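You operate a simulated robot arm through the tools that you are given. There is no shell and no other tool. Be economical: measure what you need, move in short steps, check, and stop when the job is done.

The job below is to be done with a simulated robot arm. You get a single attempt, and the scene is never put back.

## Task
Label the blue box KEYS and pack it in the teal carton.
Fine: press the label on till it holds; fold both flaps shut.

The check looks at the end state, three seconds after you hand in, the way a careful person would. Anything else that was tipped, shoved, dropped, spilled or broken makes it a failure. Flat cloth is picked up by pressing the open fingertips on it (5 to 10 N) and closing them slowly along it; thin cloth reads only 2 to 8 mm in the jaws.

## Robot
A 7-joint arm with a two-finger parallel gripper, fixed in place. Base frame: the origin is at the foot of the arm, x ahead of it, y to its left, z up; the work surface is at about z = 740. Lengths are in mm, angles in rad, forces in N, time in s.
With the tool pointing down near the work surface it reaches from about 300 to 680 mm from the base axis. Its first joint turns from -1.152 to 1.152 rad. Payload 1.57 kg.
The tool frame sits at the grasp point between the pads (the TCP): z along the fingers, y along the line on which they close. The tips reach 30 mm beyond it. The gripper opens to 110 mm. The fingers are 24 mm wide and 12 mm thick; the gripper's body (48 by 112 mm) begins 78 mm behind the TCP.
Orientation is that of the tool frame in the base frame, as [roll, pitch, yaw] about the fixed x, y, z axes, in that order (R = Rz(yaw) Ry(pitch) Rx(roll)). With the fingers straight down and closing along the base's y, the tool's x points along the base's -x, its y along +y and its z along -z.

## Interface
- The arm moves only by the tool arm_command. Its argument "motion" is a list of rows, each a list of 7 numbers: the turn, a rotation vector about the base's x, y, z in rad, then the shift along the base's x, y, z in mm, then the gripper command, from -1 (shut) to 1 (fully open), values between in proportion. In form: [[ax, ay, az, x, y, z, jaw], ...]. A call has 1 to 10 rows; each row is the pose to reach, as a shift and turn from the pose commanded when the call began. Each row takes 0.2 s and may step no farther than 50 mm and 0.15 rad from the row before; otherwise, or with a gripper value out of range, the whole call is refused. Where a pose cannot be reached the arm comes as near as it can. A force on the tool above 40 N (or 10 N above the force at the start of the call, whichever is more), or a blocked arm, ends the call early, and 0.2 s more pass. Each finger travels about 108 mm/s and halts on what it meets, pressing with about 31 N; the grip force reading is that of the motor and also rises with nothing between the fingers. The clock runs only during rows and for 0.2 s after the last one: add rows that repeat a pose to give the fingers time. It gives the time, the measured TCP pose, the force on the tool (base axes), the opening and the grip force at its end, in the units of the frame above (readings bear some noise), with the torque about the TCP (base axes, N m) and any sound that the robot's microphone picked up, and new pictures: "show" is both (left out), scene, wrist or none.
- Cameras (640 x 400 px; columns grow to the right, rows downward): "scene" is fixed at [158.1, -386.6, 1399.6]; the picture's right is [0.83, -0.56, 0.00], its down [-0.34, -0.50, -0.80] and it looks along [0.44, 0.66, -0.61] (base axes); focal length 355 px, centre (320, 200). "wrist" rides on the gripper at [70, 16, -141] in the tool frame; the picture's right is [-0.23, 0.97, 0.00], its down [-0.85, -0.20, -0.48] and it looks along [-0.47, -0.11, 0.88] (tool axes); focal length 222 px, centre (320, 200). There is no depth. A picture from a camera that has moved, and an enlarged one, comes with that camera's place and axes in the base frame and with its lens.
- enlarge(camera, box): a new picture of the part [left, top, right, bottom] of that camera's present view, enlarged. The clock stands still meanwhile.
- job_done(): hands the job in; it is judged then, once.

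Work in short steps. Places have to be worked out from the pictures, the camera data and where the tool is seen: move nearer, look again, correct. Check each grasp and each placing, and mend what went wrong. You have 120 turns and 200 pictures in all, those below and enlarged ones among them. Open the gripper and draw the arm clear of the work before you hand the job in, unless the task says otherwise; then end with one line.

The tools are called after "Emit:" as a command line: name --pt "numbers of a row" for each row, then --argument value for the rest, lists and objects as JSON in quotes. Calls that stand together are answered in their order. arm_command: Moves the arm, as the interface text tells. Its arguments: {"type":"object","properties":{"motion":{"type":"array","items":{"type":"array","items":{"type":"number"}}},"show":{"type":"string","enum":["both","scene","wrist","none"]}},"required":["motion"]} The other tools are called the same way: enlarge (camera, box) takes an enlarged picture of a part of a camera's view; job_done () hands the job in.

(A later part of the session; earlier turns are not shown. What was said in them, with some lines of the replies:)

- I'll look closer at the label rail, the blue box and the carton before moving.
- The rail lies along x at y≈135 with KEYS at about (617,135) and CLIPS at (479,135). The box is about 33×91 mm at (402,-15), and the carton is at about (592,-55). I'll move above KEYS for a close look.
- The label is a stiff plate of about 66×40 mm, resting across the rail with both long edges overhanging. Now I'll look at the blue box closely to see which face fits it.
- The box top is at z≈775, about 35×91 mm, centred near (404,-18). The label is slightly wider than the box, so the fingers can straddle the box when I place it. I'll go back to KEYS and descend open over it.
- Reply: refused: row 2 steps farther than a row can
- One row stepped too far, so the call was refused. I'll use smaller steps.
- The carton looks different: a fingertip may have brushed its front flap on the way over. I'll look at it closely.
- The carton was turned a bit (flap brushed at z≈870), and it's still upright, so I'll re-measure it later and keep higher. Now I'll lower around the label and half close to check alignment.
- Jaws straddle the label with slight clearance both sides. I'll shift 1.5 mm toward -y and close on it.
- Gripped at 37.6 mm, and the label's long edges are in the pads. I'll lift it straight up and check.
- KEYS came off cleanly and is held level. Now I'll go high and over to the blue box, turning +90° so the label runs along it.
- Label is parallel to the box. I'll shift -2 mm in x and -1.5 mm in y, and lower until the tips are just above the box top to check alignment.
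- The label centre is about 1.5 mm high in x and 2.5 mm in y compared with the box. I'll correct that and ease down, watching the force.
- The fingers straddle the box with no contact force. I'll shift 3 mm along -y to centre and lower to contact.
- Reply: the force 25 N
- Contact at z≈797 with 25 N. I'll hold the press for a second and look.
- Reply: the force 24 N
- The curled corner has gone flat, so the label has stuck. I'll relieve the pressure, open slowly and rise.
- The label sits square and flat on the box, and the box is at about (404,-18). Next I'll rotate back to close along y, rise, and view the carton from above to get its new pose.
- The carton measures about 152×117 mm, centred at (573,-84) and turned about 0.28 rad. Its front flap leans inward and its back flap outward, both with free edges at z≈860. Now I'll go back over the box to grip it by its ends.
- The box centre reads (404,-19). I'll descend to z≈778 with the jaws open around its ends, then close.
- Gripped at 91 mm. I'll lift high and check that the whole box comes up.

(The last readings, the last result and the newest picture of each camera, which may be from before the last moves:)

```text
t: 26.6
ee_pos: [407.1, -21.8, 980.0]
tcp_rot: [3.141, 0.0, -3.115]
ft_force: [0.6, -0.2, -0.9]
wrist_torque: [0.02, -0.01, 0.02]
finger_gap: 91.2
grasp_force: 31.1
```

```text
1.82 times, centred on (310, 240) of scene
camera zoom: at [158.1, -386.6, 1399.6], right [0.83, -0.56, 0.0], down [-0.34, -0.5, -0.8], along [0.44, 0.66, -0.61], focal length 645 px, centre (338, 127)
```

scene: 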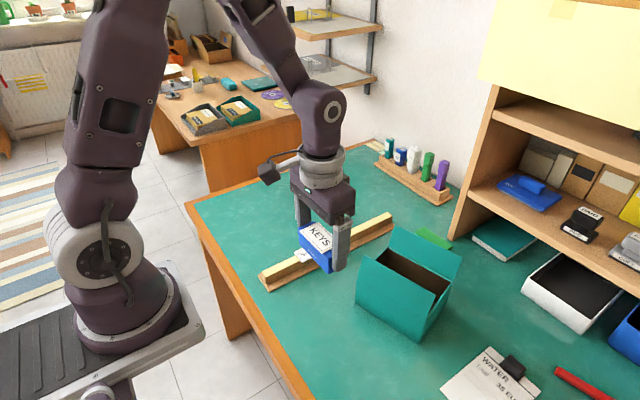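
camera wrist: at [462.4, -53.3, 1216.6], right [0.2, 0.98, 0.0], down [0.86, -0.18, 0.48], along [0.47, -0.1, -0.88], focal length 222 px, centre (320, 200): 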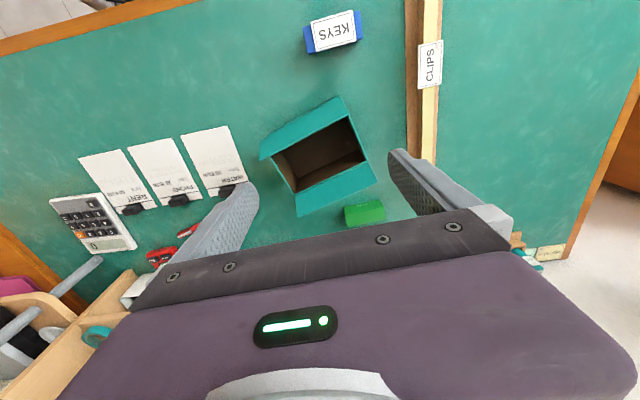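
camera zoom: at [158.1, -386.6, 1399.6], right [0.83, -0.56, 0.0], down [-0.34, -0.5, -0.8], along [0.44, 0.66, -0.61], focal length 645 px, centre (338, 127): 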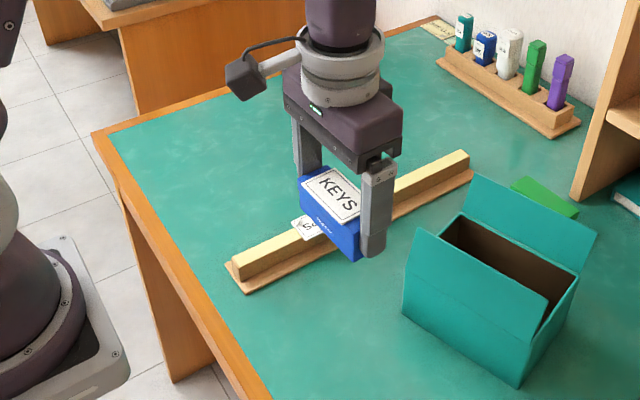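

The whole box lifted with the label on it. Now moving above the carton opening at about (585,-80) and turning to match it.

Emit:
arm_command --pt "0 0 0.05 35 -10 0 0.5" --pt "0 0 0.1 70 -20 0 0.5" --pt "0 0 0.15 105 -32 0 0.5" --pt "0 0 0.2 140 -45 0 0.5" --pt "0 0 0.257 178 -59 0 0.5" --pt "0 0 0.257 178 -59 0 0.5"

Emit:
enlarge --camera "scene" --box '[330, 120, 490, 350]'

Emit:
enlarge --camera "wrist" --box '[180, 50, 460, 230]'

```text
t: 28.0
ee_pos: [581.1, -80.4, 979.0]
tcp_rot: [-3.14, 0.0, -2.855]
ft_force: [-0.7, 0.9, -0.1]
wrist_torque: [0.02, 0.0, -0.02]
finger_gap: 91.0
grasp_force: 30.7
camera wrist: at [509.9, -85.0, 1119.9], right [-0.06, 1.0, 0.0], down [0.88, 0.05, 0.48], along [0.48, 0.03, -0.88], focal length 222 px, centre (320, 200)
```

scene: 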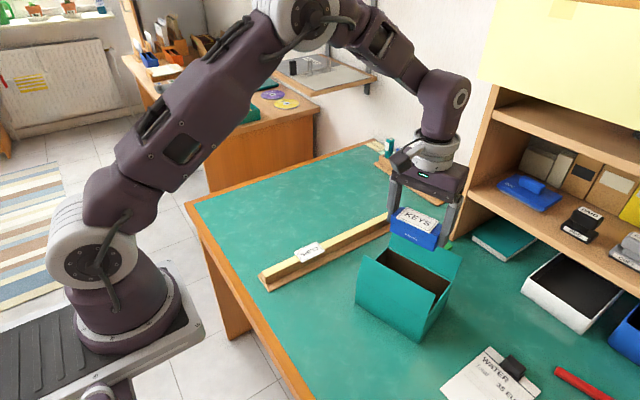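
wrist: 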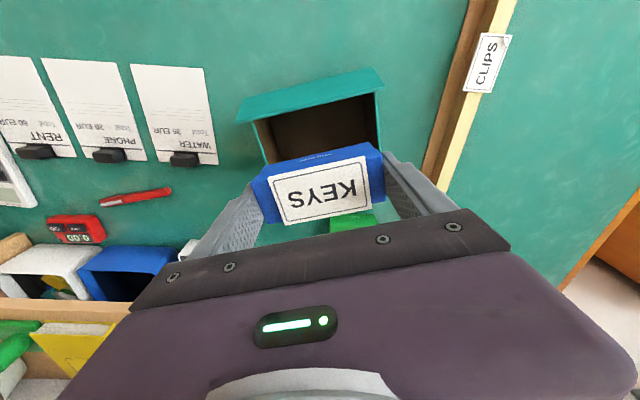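

```text
1.74 times, centred on (410, 235) of scene
camera zoom: at [158.1, -386.6, 1399.6], right [0.83, -0.56, 0.0], down [-0.34, -0.5, -0.8], along [0.44, 0.66, -0.61], focal length 617 px, centre (164, 139)
```

zoom: 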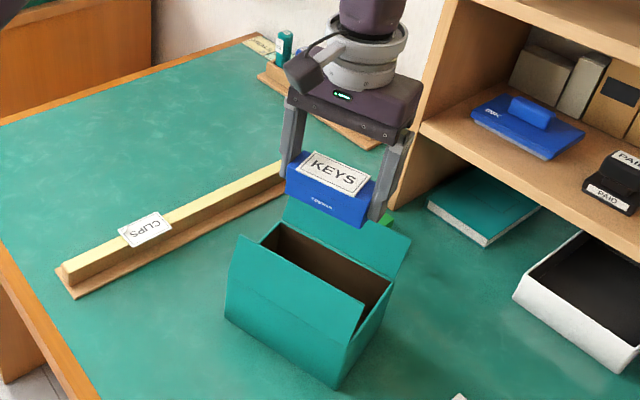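

```text
2.22 times, centred on (320, 140) of wrist
camera zoom: at [509.9, -85.0, 1119.9], right [-0.06, 1.0, 0.0], down [0.88, 0.05, 0.48], along [0.48, 0.03, -0.88], focal length 494 px, centre (320, 333)
```

zoom: 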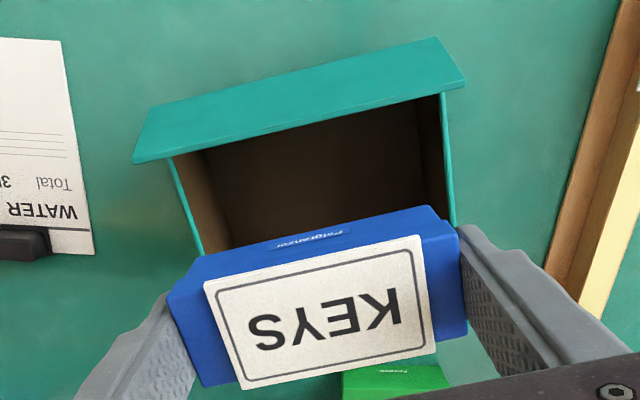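

Walls and flap agree with my estimates, and the box is headed for the open slot. I'll nudge +4/+1 and lower partway, then check.

Emit:
arm_command --pt "0 0 0.01 4 1 0 0.5" --pt "0 0 0.01 4 1 -35 0.5" --pt "0 0 0.01 4 1 -70 0.5" --pt "0 0 0.01 4 1 -105 0.5" --pt "0 0 0.01 4 1 -105 0.5" --show "scene"

Emit:
enlarge --camera "scene" --box '[340, 180, 480, 350]'

Emit:
enlarge --camera "wrist" --box '[180, 20, 460, 230]'

```text
t: 29.2
ee_pos: [586.7, -77.3, 874.8]
tcp_rot: [-3.141, 0.001, -2.846]
ft_force: [0.9, 1.6, -1.7]
wrist_torque: [-0.02, -0.01, -0.04]
finger_gap: 91.3
grasp_force: 30.9
```

scene: 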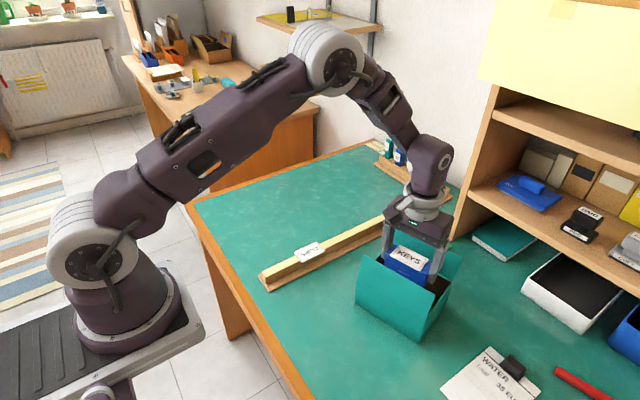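

```text
2.35 times, centred on (410, 265) of scene
camera zoom: at [158.1, -386.6, 1399.6], right [0.83, -0.56, 0.0], down [-0.34, -0.5, -0.8], along [0.44, 0.66, -0.61], focal length 835 px, centre (108, 47)
```

zoom: 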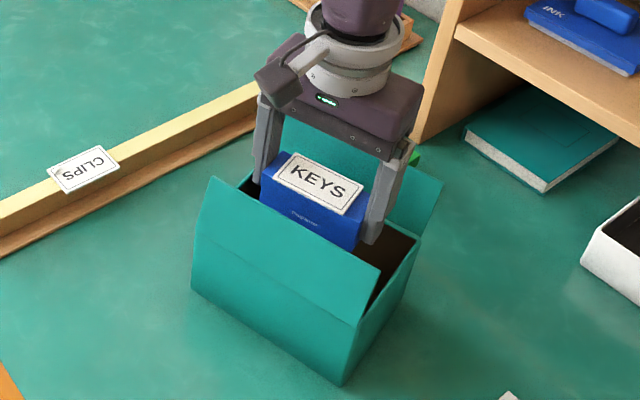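

```text
1.90 times, centred on (320, 125) of wrist
camera zoom: at [514.0, -82.3, 1015.4], right [-0.07, 1.0, 0.0], down [0.88, 0.06, 0.48], along [0.48, 0.03, -0.88], focal length 423 px, centre (320, 343)
```

zoom: 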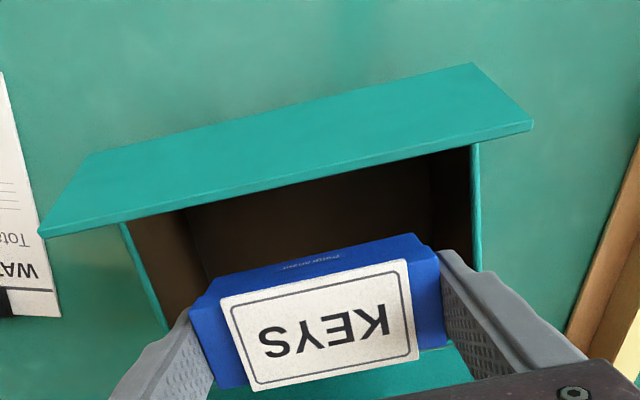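

The box and fingers are clear of walls and flaps. Lowering further.

Emit:
arm_command --pt "0 0 0 0 -2 -25 0.5" --pt "0 0 0 0 -2 -50 0.5" --pt "0 0 0 0 -2 -70 0.5" --pt "0 0 0 0 -2 -82 0.5" --pt "0 0 0 0 -2 -87 0.5" --show "scene"

Emit:
enlarge --camera "scene" --box '[340, 180, 480, 350]'

Emit:
enlarge --camera "wrist" --box '[160, 0, 480, 230]'

```text
t: 30.4
ee_pos: [585.5, -77.5, 787.3]
tcp_rot: [3.141, -0.001, -2.847]
ft_force: [-0.2, 0.6, -0.4]
wrist_torque: [-0.01, -0.03, 0.02]
finger_gap: 91.3
grasp_force: 31.3
```

scene: 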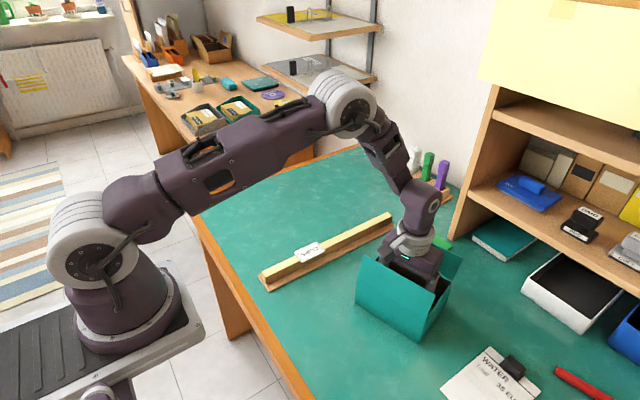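

```text
2.35 times, centred on (410, 265) of scene
camera zoom: at [158.1, -386.6, 1399.6], right [0.83, -0.56, 0.0], down [-0.34, -0.5, -0.8], along [0.44, 0.66, -0.61], focal length 835 px, centre (108, 47)
```

zoom: 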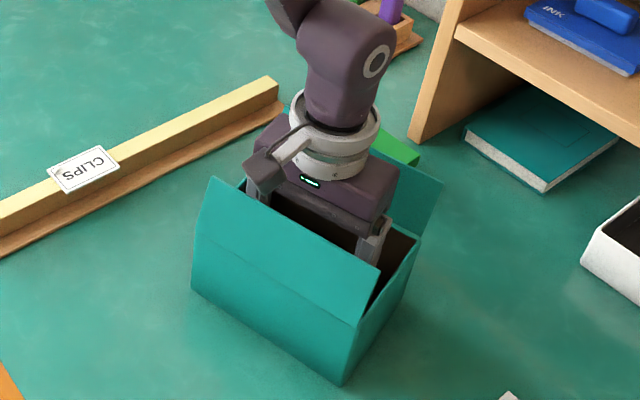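

```text
1.74 times, centred on (320, 115) of wrist
camera zoom: at [513.2, -82.8, 928.9], right [-0.07, 1.0, 0.0], down [0.88, 0.06, 0.48], along [0.48, 0.03, -0.88], focal length 386 px, centre (320, 348)
```

zoom: 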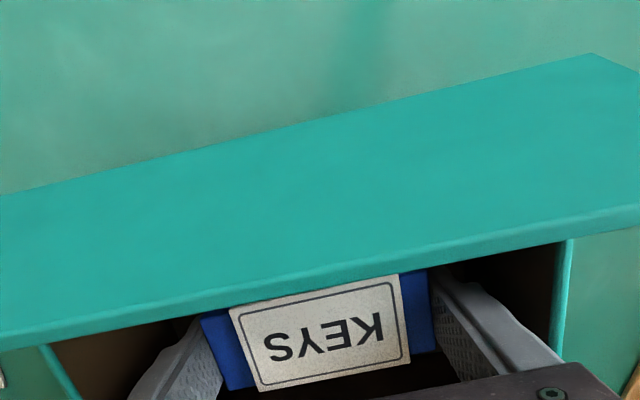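

Still no contact force at z=787. I'll ease down to the carton floor in 1–2 mm steps.

Emit:
arm_command --pt "0 0 0 0 0 -2 0.5" --pt "0 0 0 0 0 -4 0.5" --pt "0 0 0 0 0 -5 0.5" --pt "0 0 0 0 0 -6 0.5" --pt "0 0 0 0 0 -6 0.5" --show "none"

```text
t: 31.6
ee_pos: [583.4, -80.4, 783.4]
tcp_rot: [-3.141, 0.001, -2.847]
ft_force: [-6.5, 0.8, 23.1]
wrist_torque: [0.18, 0.35, 0.01]
finger_gap: 91.2
grasp_force: 30.9
```

Floor contact at z≈783 (23 N). I'll relieve 2 mm, open a little (about 102 mm) and rise straight up.

Emit:
arm_command --pt "0 0 0 0 0 2 0.5" --pt "0 0 0 0 0 2 0.7" --pt "0 0 0 0 0 2 0.84" --pt "0 0 0 0 0 2 0.84" --pt "0 0 0 0 0 20 0.84" --pt "0 0 0 0 0 60 0.84" --pt "0 0 0 0 0 105 0.84" --pt "0 0 0 0 0 150 0.84" --pt "0 0 0 0 0 195 0.84" --pt "0 0 0 0 0 240 0.84"

Emit:
enlarge --camera "wrist" --box '[180, 50, 460, 230]'

Emit:
enlarge --camera "scene" --box '[330, 190, 490, 350]'

```text
t: 33.8
ee_pos: [583.1, -79.2, 1024.9]
tcp_rot: [3.141, 0.001, -2.846]
ft_force: [-0.4, -0.1, 0.1]
wrist_torque: [0.0, 0.02, -0.02]
finger_gap: 101.3
grasp_force: 0.1
camera wrist: at [511.6, -84.8, 1165.9], right [-0.07, 1.0, 0.0], down [0.88, 0.06, 0.48], along [0.48, 0.03, -0.88], focal length 222 px, centre (320, 200)
```

scene: 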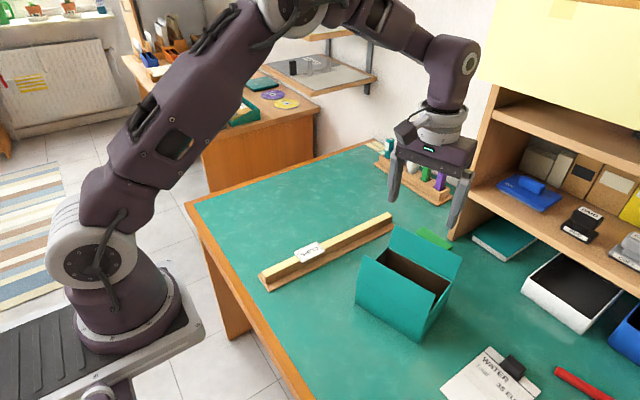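
wrist: 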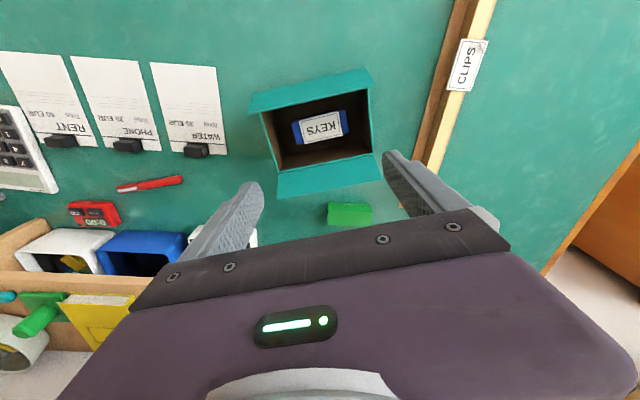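

```text
2.22 times, centred on (320, 140) of wrist
camera zoom: at [511.6, -84.8, 1165.9], right [-0.07, 1.0, 0.0], down [0.88, 0.06, 0.48], along [0.48, 0.03, -0.88], focal length 494 px, centre (320, 333)
```

zoom: 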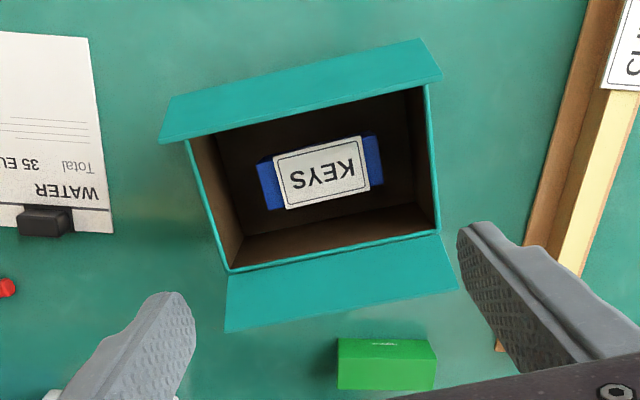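

```text
2.50 times, centred on (410, 270) of scene
camera zoom: at [158.1, -386.6, 1399.6], right [0.83, -0.56, 0.0], down [-0.34, -0.5, -0.8], along [0.44, 0.66, -0.61], focal length 887 px, centre (95, 25)
```

zoom: 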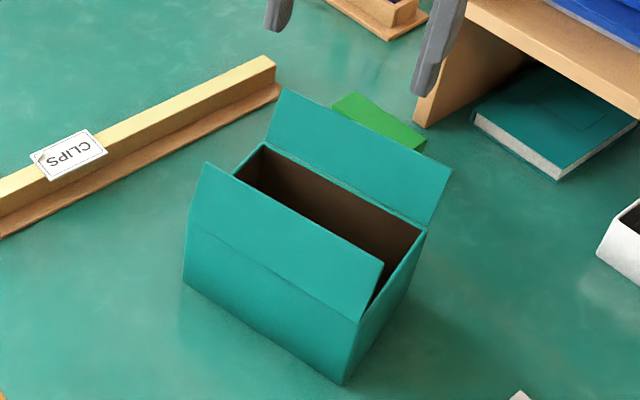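

The labelled box is lying flat in the carton. For the front flap, I'll shut the jaws and come down just outside it (u≈-85, tips z≈845), then look.

Emit:
arm_command --pt "0 0 0 -30 -9 0 0" --pt "0 0 0 -60 -18 0 -0.6" --pt "0 0 0 -93 -29 0 -1" --pt "0 0 0 -93 -29 -40 -1" --pt "0 0 0 -93 -29 -80 -1" --pt "0 0 0 -93 -29 -120 -1" --pt "0 0 0 -93 -29 -150 -1" --pt "0 0 0 -93 -29 -150 -1" --show "scene"

Emit:
enlarge --camera "scene" --box '[330, 190, 490, 350]'

```text
t: 35.6
ee_pos: [490.8, -108.5, 869.8]
tcp_rot: [-3.141, 0.0, -2.847]
ft_force: [0.2, -0.3, 0.9]
wrist_torque: [0.03, 0.01, -0.03]
finger_gap: 0.1
grasp_force: 21.3
```

scene: 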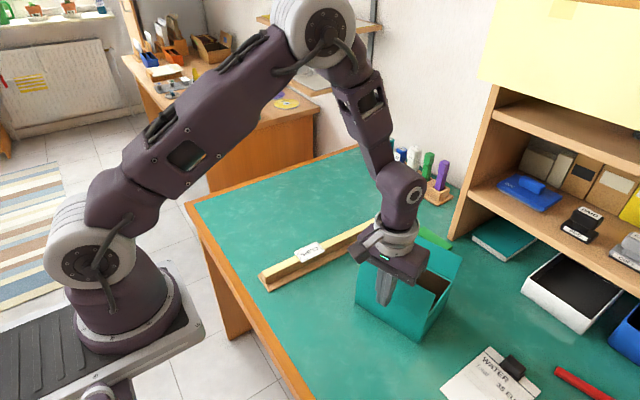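

```text
2.50 times, centred on (410, 270) of scene
camera zoom: at [158.1, -386.6, 1399.6], right [0.83, -0.56, 0.0], down [-0.34, -0.5, -0.8], along [0.44, 0.66, -0.61], focal length 887 px, centre (95, 25)
```

zoom: 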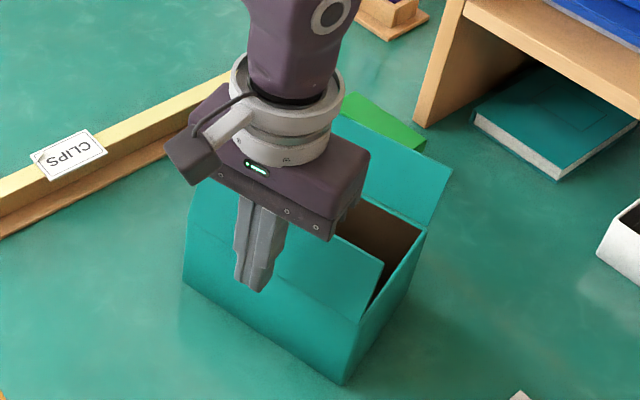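

The closed tips are just outside the front flap, at about mid-length. I'll sweep inward and then down.

Emit:
arm_command --pt "0 0 0 10 3 5 -1" --pt "0 0 0 20 6 8 -1" --pt "0 0 0 29 8.5 8 -1" --pt "0 0 0 38 11 7 -1" --pt "0 0 0 46 13.5 4 -1" --pt "0 0 0 52 15 0 -1" --pt "0 0 0 57 16.5 -4 -1" --pt "0 0 0 60 17.5 -8 -1" --show "scene"

Emit:
enlarge --camera "scene" --box '[330, 190, 490, 350]'

Emit:
enlarge --camera "wrist" --box '[160, 50, 480, 230]'

```text
t: 37.4
ee_pos: [551.7, -92.3, 862.9]
tcp_rot: [-3.141, 0.0, -2.848]
ft_force: [-0.3, 0.2, 0.1]
wrist_torque: [0.04, -0.01, -0.02]
finger_gap: 0.0
grasp_force: 21.3
```

scene: 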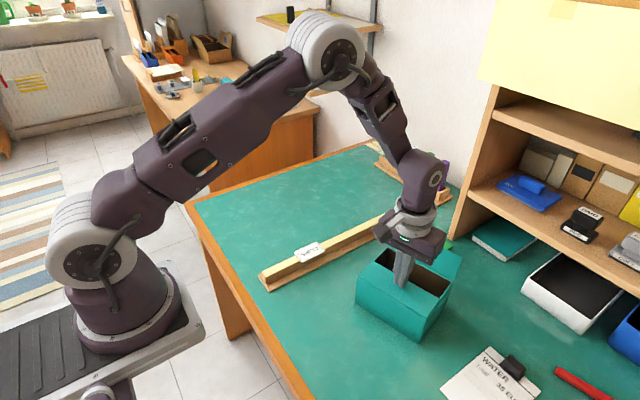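

```text
2.50 times, centred on (410, 270) of scene
camera zoom: at [158.1, -386.6, 1399.6], right [0.83, -0.56, 0.0], down [-0.34, -0.5, -0.8], along [0.44, 0.66, -0.61], focal length 887 px, centre (95, 25)
```

zoom: 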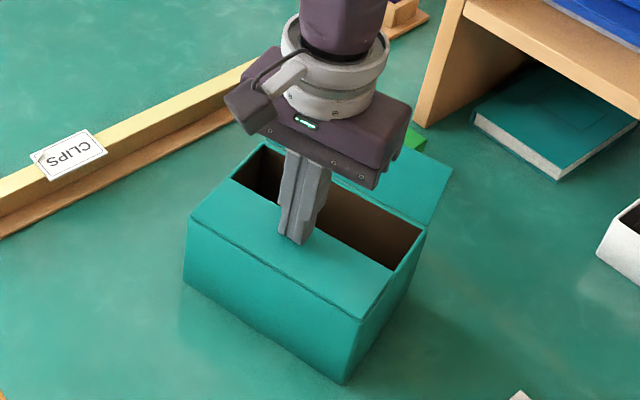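

```text
2.00 times, centred on (320, 140) of wrist
camera zoom: at [480.8, -96.4, 1004.5], right [-0.07, 1.0, 0.0], down [0.88, 0.06, 0.48], along [0.48, 0.03, -0.88], focal length 444 px, centre (320, 320)
```

zoom: 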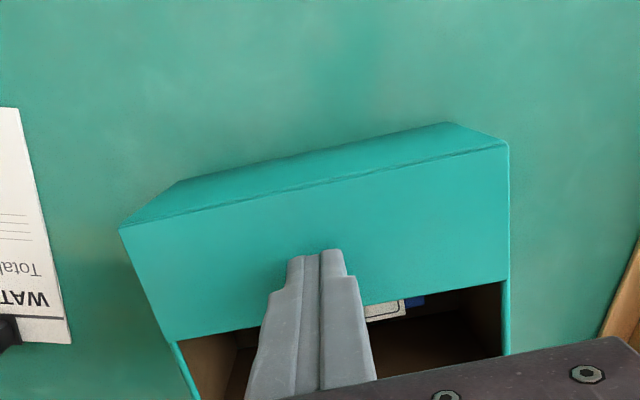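

The front flap has folded nearly flat. I'll move back slightly and press gently down to seat it.

Emit:
arm_command --pt "0 0 0 -8 -2.5 0 -1" --pt "0 0 0 -8 -2.5 -4 -1" --pt "0 0 0 -8 -2.5 -7 -1" --pt "0 0 0 -8 -2.5 -9 -1" --pt "0 0 0 -8 -2.5 -11 -1" --show "none"

Emit:
enlarge --camera "scene" --box '[330, 190, 490, 350]'

```text
t: 38.2
ee_pos: [543.6, -93.7, 859.4]
tcp_rot: [-3.139, 0.003, -2.848]
ft_force: [-6.2, 2.0, 14.2]
wrist_torque: [0.04, 0.24, 0.01]
finger_gap: 0.0
grasp_force: 21.3
stopped in row 3: the force on the tool passed its limit at 49 N (the readings are from after the stop); the commanded pose is now the measured one
```

```text
2.50 times, centred on (410, 270) of scene
camera zoom: at [157.7, -386.5, 1399.7], right [0.83, -0.56, 0.0], down [-0.34, -0.5, -0.8], along [0.44, 0.66, -0.61], focal length 887 px, centre (95, 25)
```

zoom: 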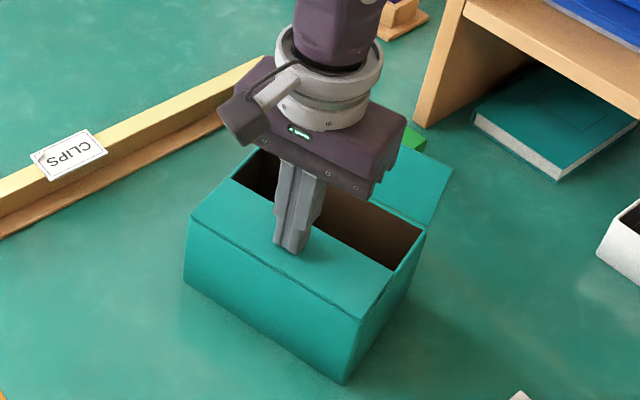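

The front flap is flat and resting on its stop (rim z≈829). Now I'll rise, cross over, and come down beyond the back flap.

Emit:
arm_command --pt "0 0 0 0 0 40 -1" --pt "0 0 0 5 5 80 -1" --pt "0 0 0 35 17 105 -1" --pt "0 0 0 70 32 105 -1" --pt "0 0 0 105 48 105 -1" --pt "0 0 0 132 60 105 -1" --pt "0 0 0 132 60 105 -1"

Emit:
enlarge --camera "scene" --box '[330, 150, 510, 350]'

Emit:
enlarge --camera "wrist" --box '[160, 0, 480, 230]'

```text
t: 39.8
ee_pos: [677.2, -35.8, 963.5]
tcp_rot: [-3.139, 0.0, -2.847]
ft_force: [0.9, -0.7, -0.4]
wrist_torque: [-0.01, -0.01, 0.0]
finger_gap: 0.3
grasp_force: 21.4
camera wrist: at [606.0, -39.9, 1105.7], right [-0.07, 1.0, 0.0], down [0.88, 0.06, 0.48], along [0.48, 0.03, -0.88], focal length 222 px, centre (320, 200)
```

scene: 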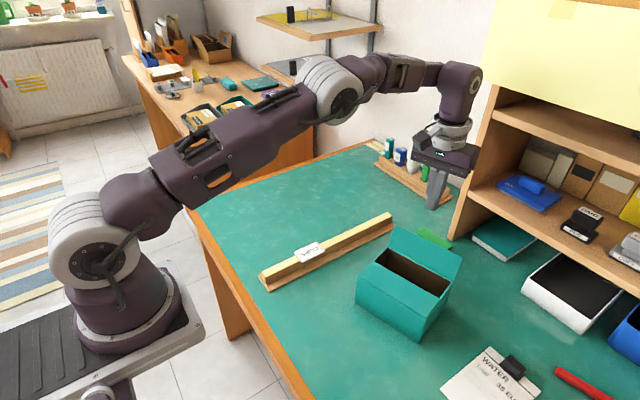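
wrist: 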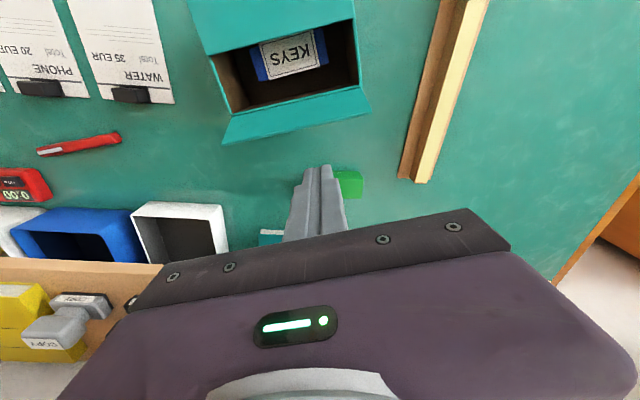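

```text
2.00 times, centred on (420, 250) of scene
camera zoom: at [158.1, -386.6, 1399.6], right [0.83, -0.56, 0.0], down [-0.34, -0.5, -0.8], along [0.44, 0.66, -0.61], focal length 710 px, centre (120, 100)
```

zoom: 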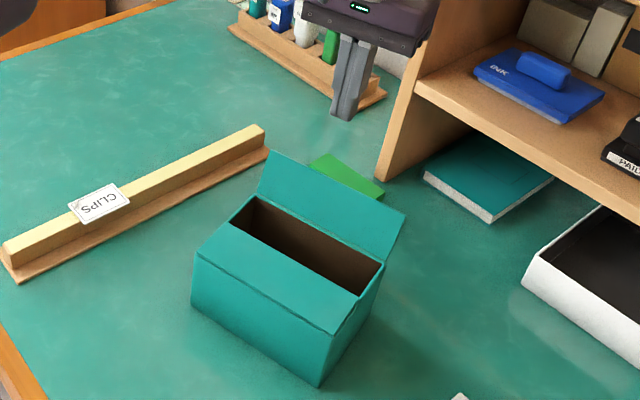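

```text
1.74 times, centred on (320, 115) of wrist
camera zoom: at [606.0, -39.9, 1105.7], right [-0.07, 1.0, 0.0], down [0.88, 0.06, 0.48], along [0.48, 0.03, -0.88], focal length 386 px, centre (320, 348)
```

zoom: 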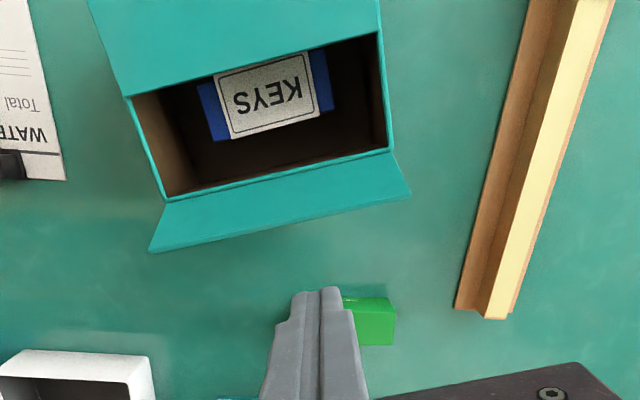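

The tip is about 20 mm beyond the back flap's free edge. Descending so the tips sit below that edge.

Emit:
arm_command --pt "0 0 0 0 0 -30 -1" --pt "0 0 0 0 0 -60 -1" --pt "0 0 0 0 0 -92 -1" --pt "0 0 0 0 0 -92 -1" --show "none"

Emit:
enlarge --camera "scene" --box '[330, 150, 510, 350]'

Emit:
enlarge --camera "wrist" --box '[160, 0, 480, 230]'

```text
t: 40.8
ee_pos: [676.7, -34.7, 872.5]
tcp_rot: [-3.14, 0.005, -2.846]
ft_force: [0.4, -0.4, -0.6]
wrist_torque: [0.02, 0.02, 0.03]
finger_gap: 0.1
grasp_force: 21.5
```

```text
2.00 times, centred on (420, 250) of scene
camera zoom: at [158.1, -386.6, 1399.6], right [0.83, -0.56, 0.0], down [-0.34, -0.5, -0.8], along [0.44, 0.66, -0.61], focal length 710 px, centre (120, 100)
```

zoom: 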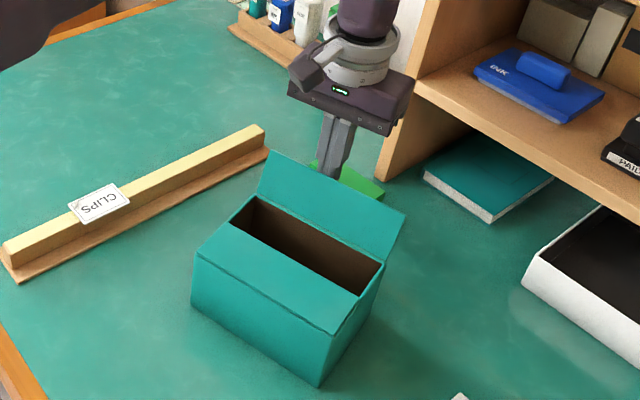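

```text
1.74 times, centred on (320, 115) of wrist
camera zoom: at [605.3, -40.1, 1012.4], right [-0.07, 1.0, 0.0], down [0.88, 0.06, 0.48], along [0.48, 0.03, -0.88], focal length 386 px, centre (320, 348)
```

zoom: 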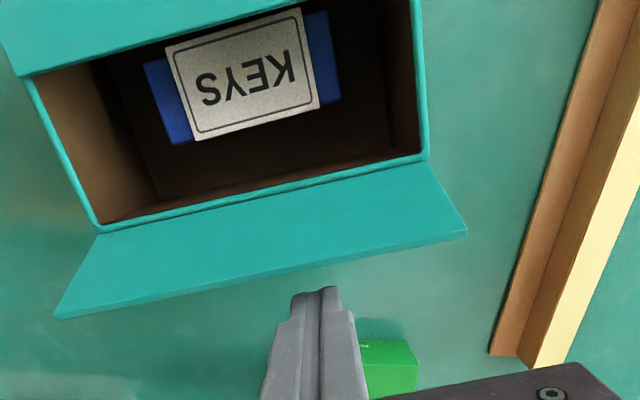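

The tip is behind the back flap and the carton hasn't been touched. Now I'll sweep inward, up over vertical, then down.

Emit:
arm_command --pt "0 0 0 -12.5 -3.6 1 -1" --pt "0 0 0 -24 -7 6 -1" --pt "0 0 0 -35.5 -10.4 11 -1" --pt "0 0 0 -47 -13.7 14 -1" --pt "0 0 0 -58.6 -17.1 15 -1" --pt "0 0 0 -68.2 -19.9 13 -1" --pt "0 0 0 -75.8 -22.1 8 -1" --pt "0 0 0 -81.6 -23.8 2 -1" --pt "0 0 0 -85.4 -25 -4 -1" --show "scene"

Emit:
enlarge --camera "scene" --box '[330, 150, 510, 350]'

Emit:
enlarge --camera "wrist" --box '[160, 0, 480, 230]'

```text
t: 42.8
ee_pos: [591.3, -61.6, 867.2]
tcp_rot: [-3.139, 0.003, -2.846]
ft_force: [0.7, -0.3, 1.0]
wrist_torque: [0.0, -0.01, 0.01]
finger_gap: 0.2
grasp_force: 21.1
```

scene: 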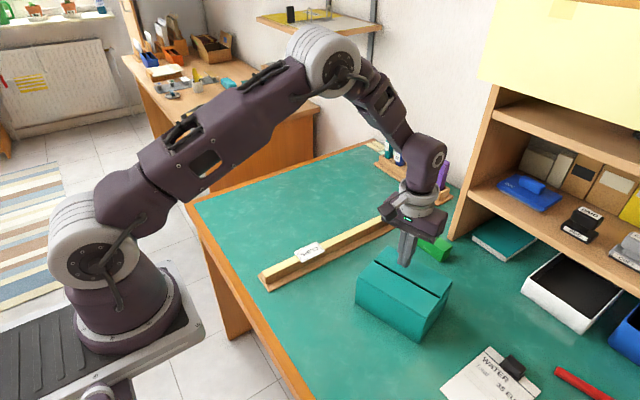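

```text
2.00 times, centred on (420, 250) of scene
camera zoom: at [158.1, -386.6, 1399.6], right [0.83, -0.56, 0.0], down [-0.34, -0.5, -0.8], along [0.44, 0.66, -0.61], focal length 710 px, centre (120, 100)
```

zoom: 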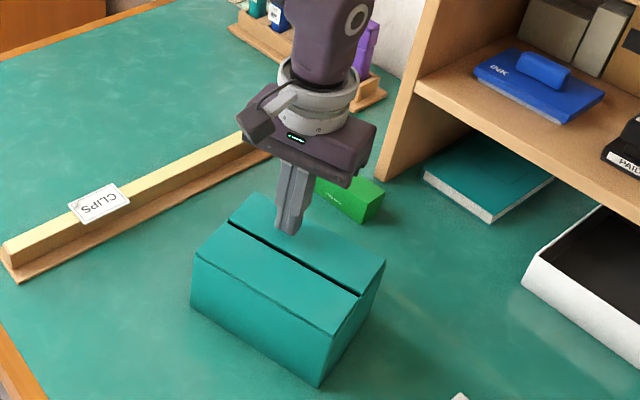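

```text
1.74 times, centred on (320, 115) of wrist
camera zoom: at [520.4, -65.1, 1008.6], right [-0.07, 1.0, 0.0], down [0.88, 0.06, 0.48], along [0.48, 0.03, -0.88], focal length 386 px, centre (320, 348)
```

zoom: 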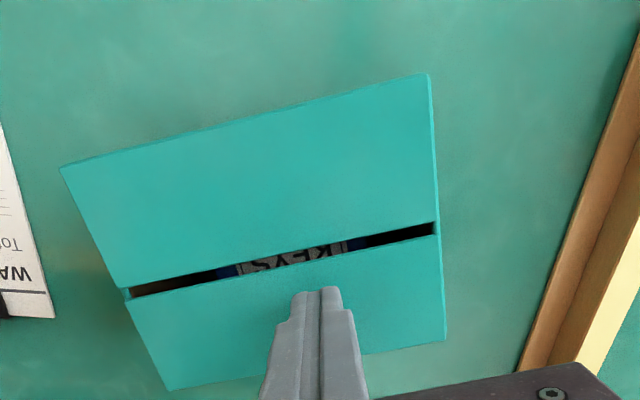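

Both flaps look shut, with a narrow slit between. I'll give the back flap a gentle press to seat it.

Emit:
arm_command --pt "0 0 0 0 0 -3 -1" --pt "0 0 0 0 0 -5 -1" --pt "0 0 0 0 0 -6 -1" --pt "0 0 0 0 0 -7 -1" --show "none"

```text
t: 43.8
ee_pos: [593.0, -60.0, 860.1]
tcp_rot: [-3.14, 0.003, -2.848]
ft_force: [0.0, 0.6, -0.2]
wrist_torque: [-0.02, 0.02, 0.02]
finger_gap: 0.0
grasp_force: 20.9
```

Emit:
arm_command --pt "0 0 0 0 0 -1 -1" --pt "0 0 0 0 0 -2 -1" --pt "0 0 0 0 0 -2 -1" --show "none"

```text
t: 44.6
ee_pos: [593.1, -59.7, 860.7]
tcp_rot: [-3.138, 0.003, -2.846]
ft_force: [-0.1, 1.7, 11.0]
wrist_torque: [0.02, 0.11, -0.03]
finger_gap: 0.2
grasp_force: 21.3
```

Contact at 11 N, the same height as the front flap, so it's seated. I'll rise, open, and draw clear for a final look.

Emit:
arm_command --pt "0 0 0 0 0 30 -1" --pt "0 0 0 0 0 75 -1" --pt "0 0 0 0 0 120 -1" --pt "0 0 0 -30 20 150 -0.5" --pt "0 0 0 -70 45 165 0" --pt "0 0 0 -110 70 180 0.5" --pt "0 0 0 -145 100 190 1" --pt "0 0 0 -175 130 195 1" --pt "0 0 0 -175 130 195 1"

Emit:
enlarge --camera "scene" --box '[240, 190, 500, 350]'

Emit:
enlarge --camera "scene" --box '[350, 230, 460, 340]'

```text
t: 46.6
ee_pos: [419.1, 70.5, 1054.7]
tcp_rot: [-3.137, 0.001, -2.848]
ft_force: [0.5, -0.4, -0.2]
wrist_torque: [-0.03, 0.02, -0.03]
finger_gap: 109.7
grasp_force: 0.0
camera wrist: at [348.3, 66.3, 1195.1], right [-0.07, 1.0, 0.0], down [0.88, 0.06, 0.48], along [0.48, 0.03, -0.88], focal length 222 px, centre (320, 200)
```

scene: 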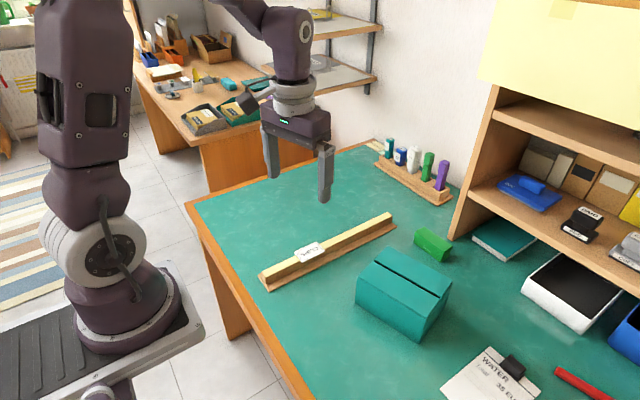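
wrist: 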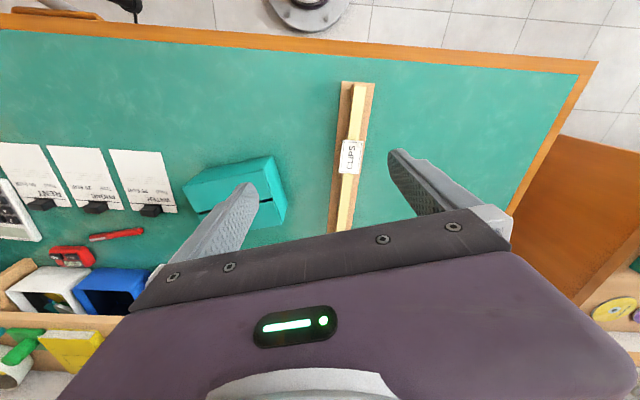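

```text
2.46 times, centred on (370, 270) of scene
camera zoom: at [158.1, -386.6, 1399.6], right [0.83, -0.56, 0.0], down [-0.34, -0.5, -0.8], along [0.44, 0.66, -0.61], focal length 874 px, centre (197, 28)
```

zoom: 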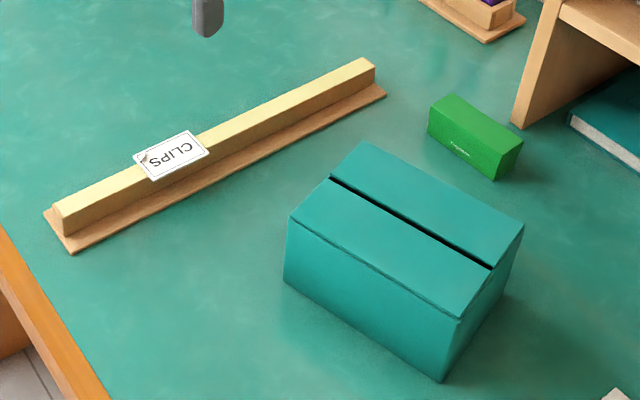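

```text
3.64 times, centred on (405, 285) of scene
camera zoom: at [158.1, -386.6, 1399.6], right [0.83, -0.56, 0.0], down [-0.34, -0.5, -0.8], along [0.44, 0.66, -0.61], focal length 1291 px, centre (11, -109)
```

zoom: 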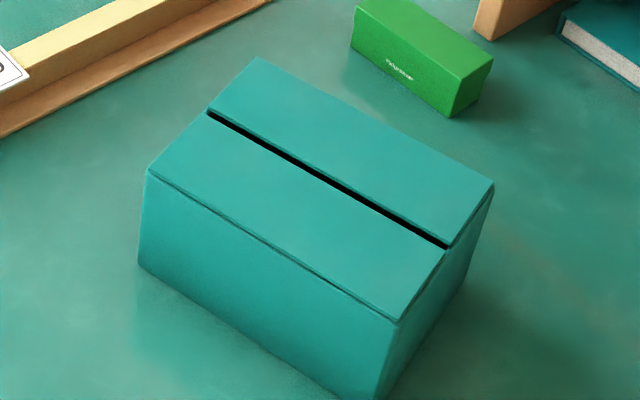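

Both flaps lie flat and the rail, CLIPS label and green box look undisturbed. The gripper is open and clear of the work, so I'm handing in.

Emit:
job_done

```text
The job is handed in.
```

The blue box is labelled KEYS and lies in the teal carton with both flaps folded shut; the carton was turned about 0.28 rad early on when a fingertip brushed its flap, and I left it there.
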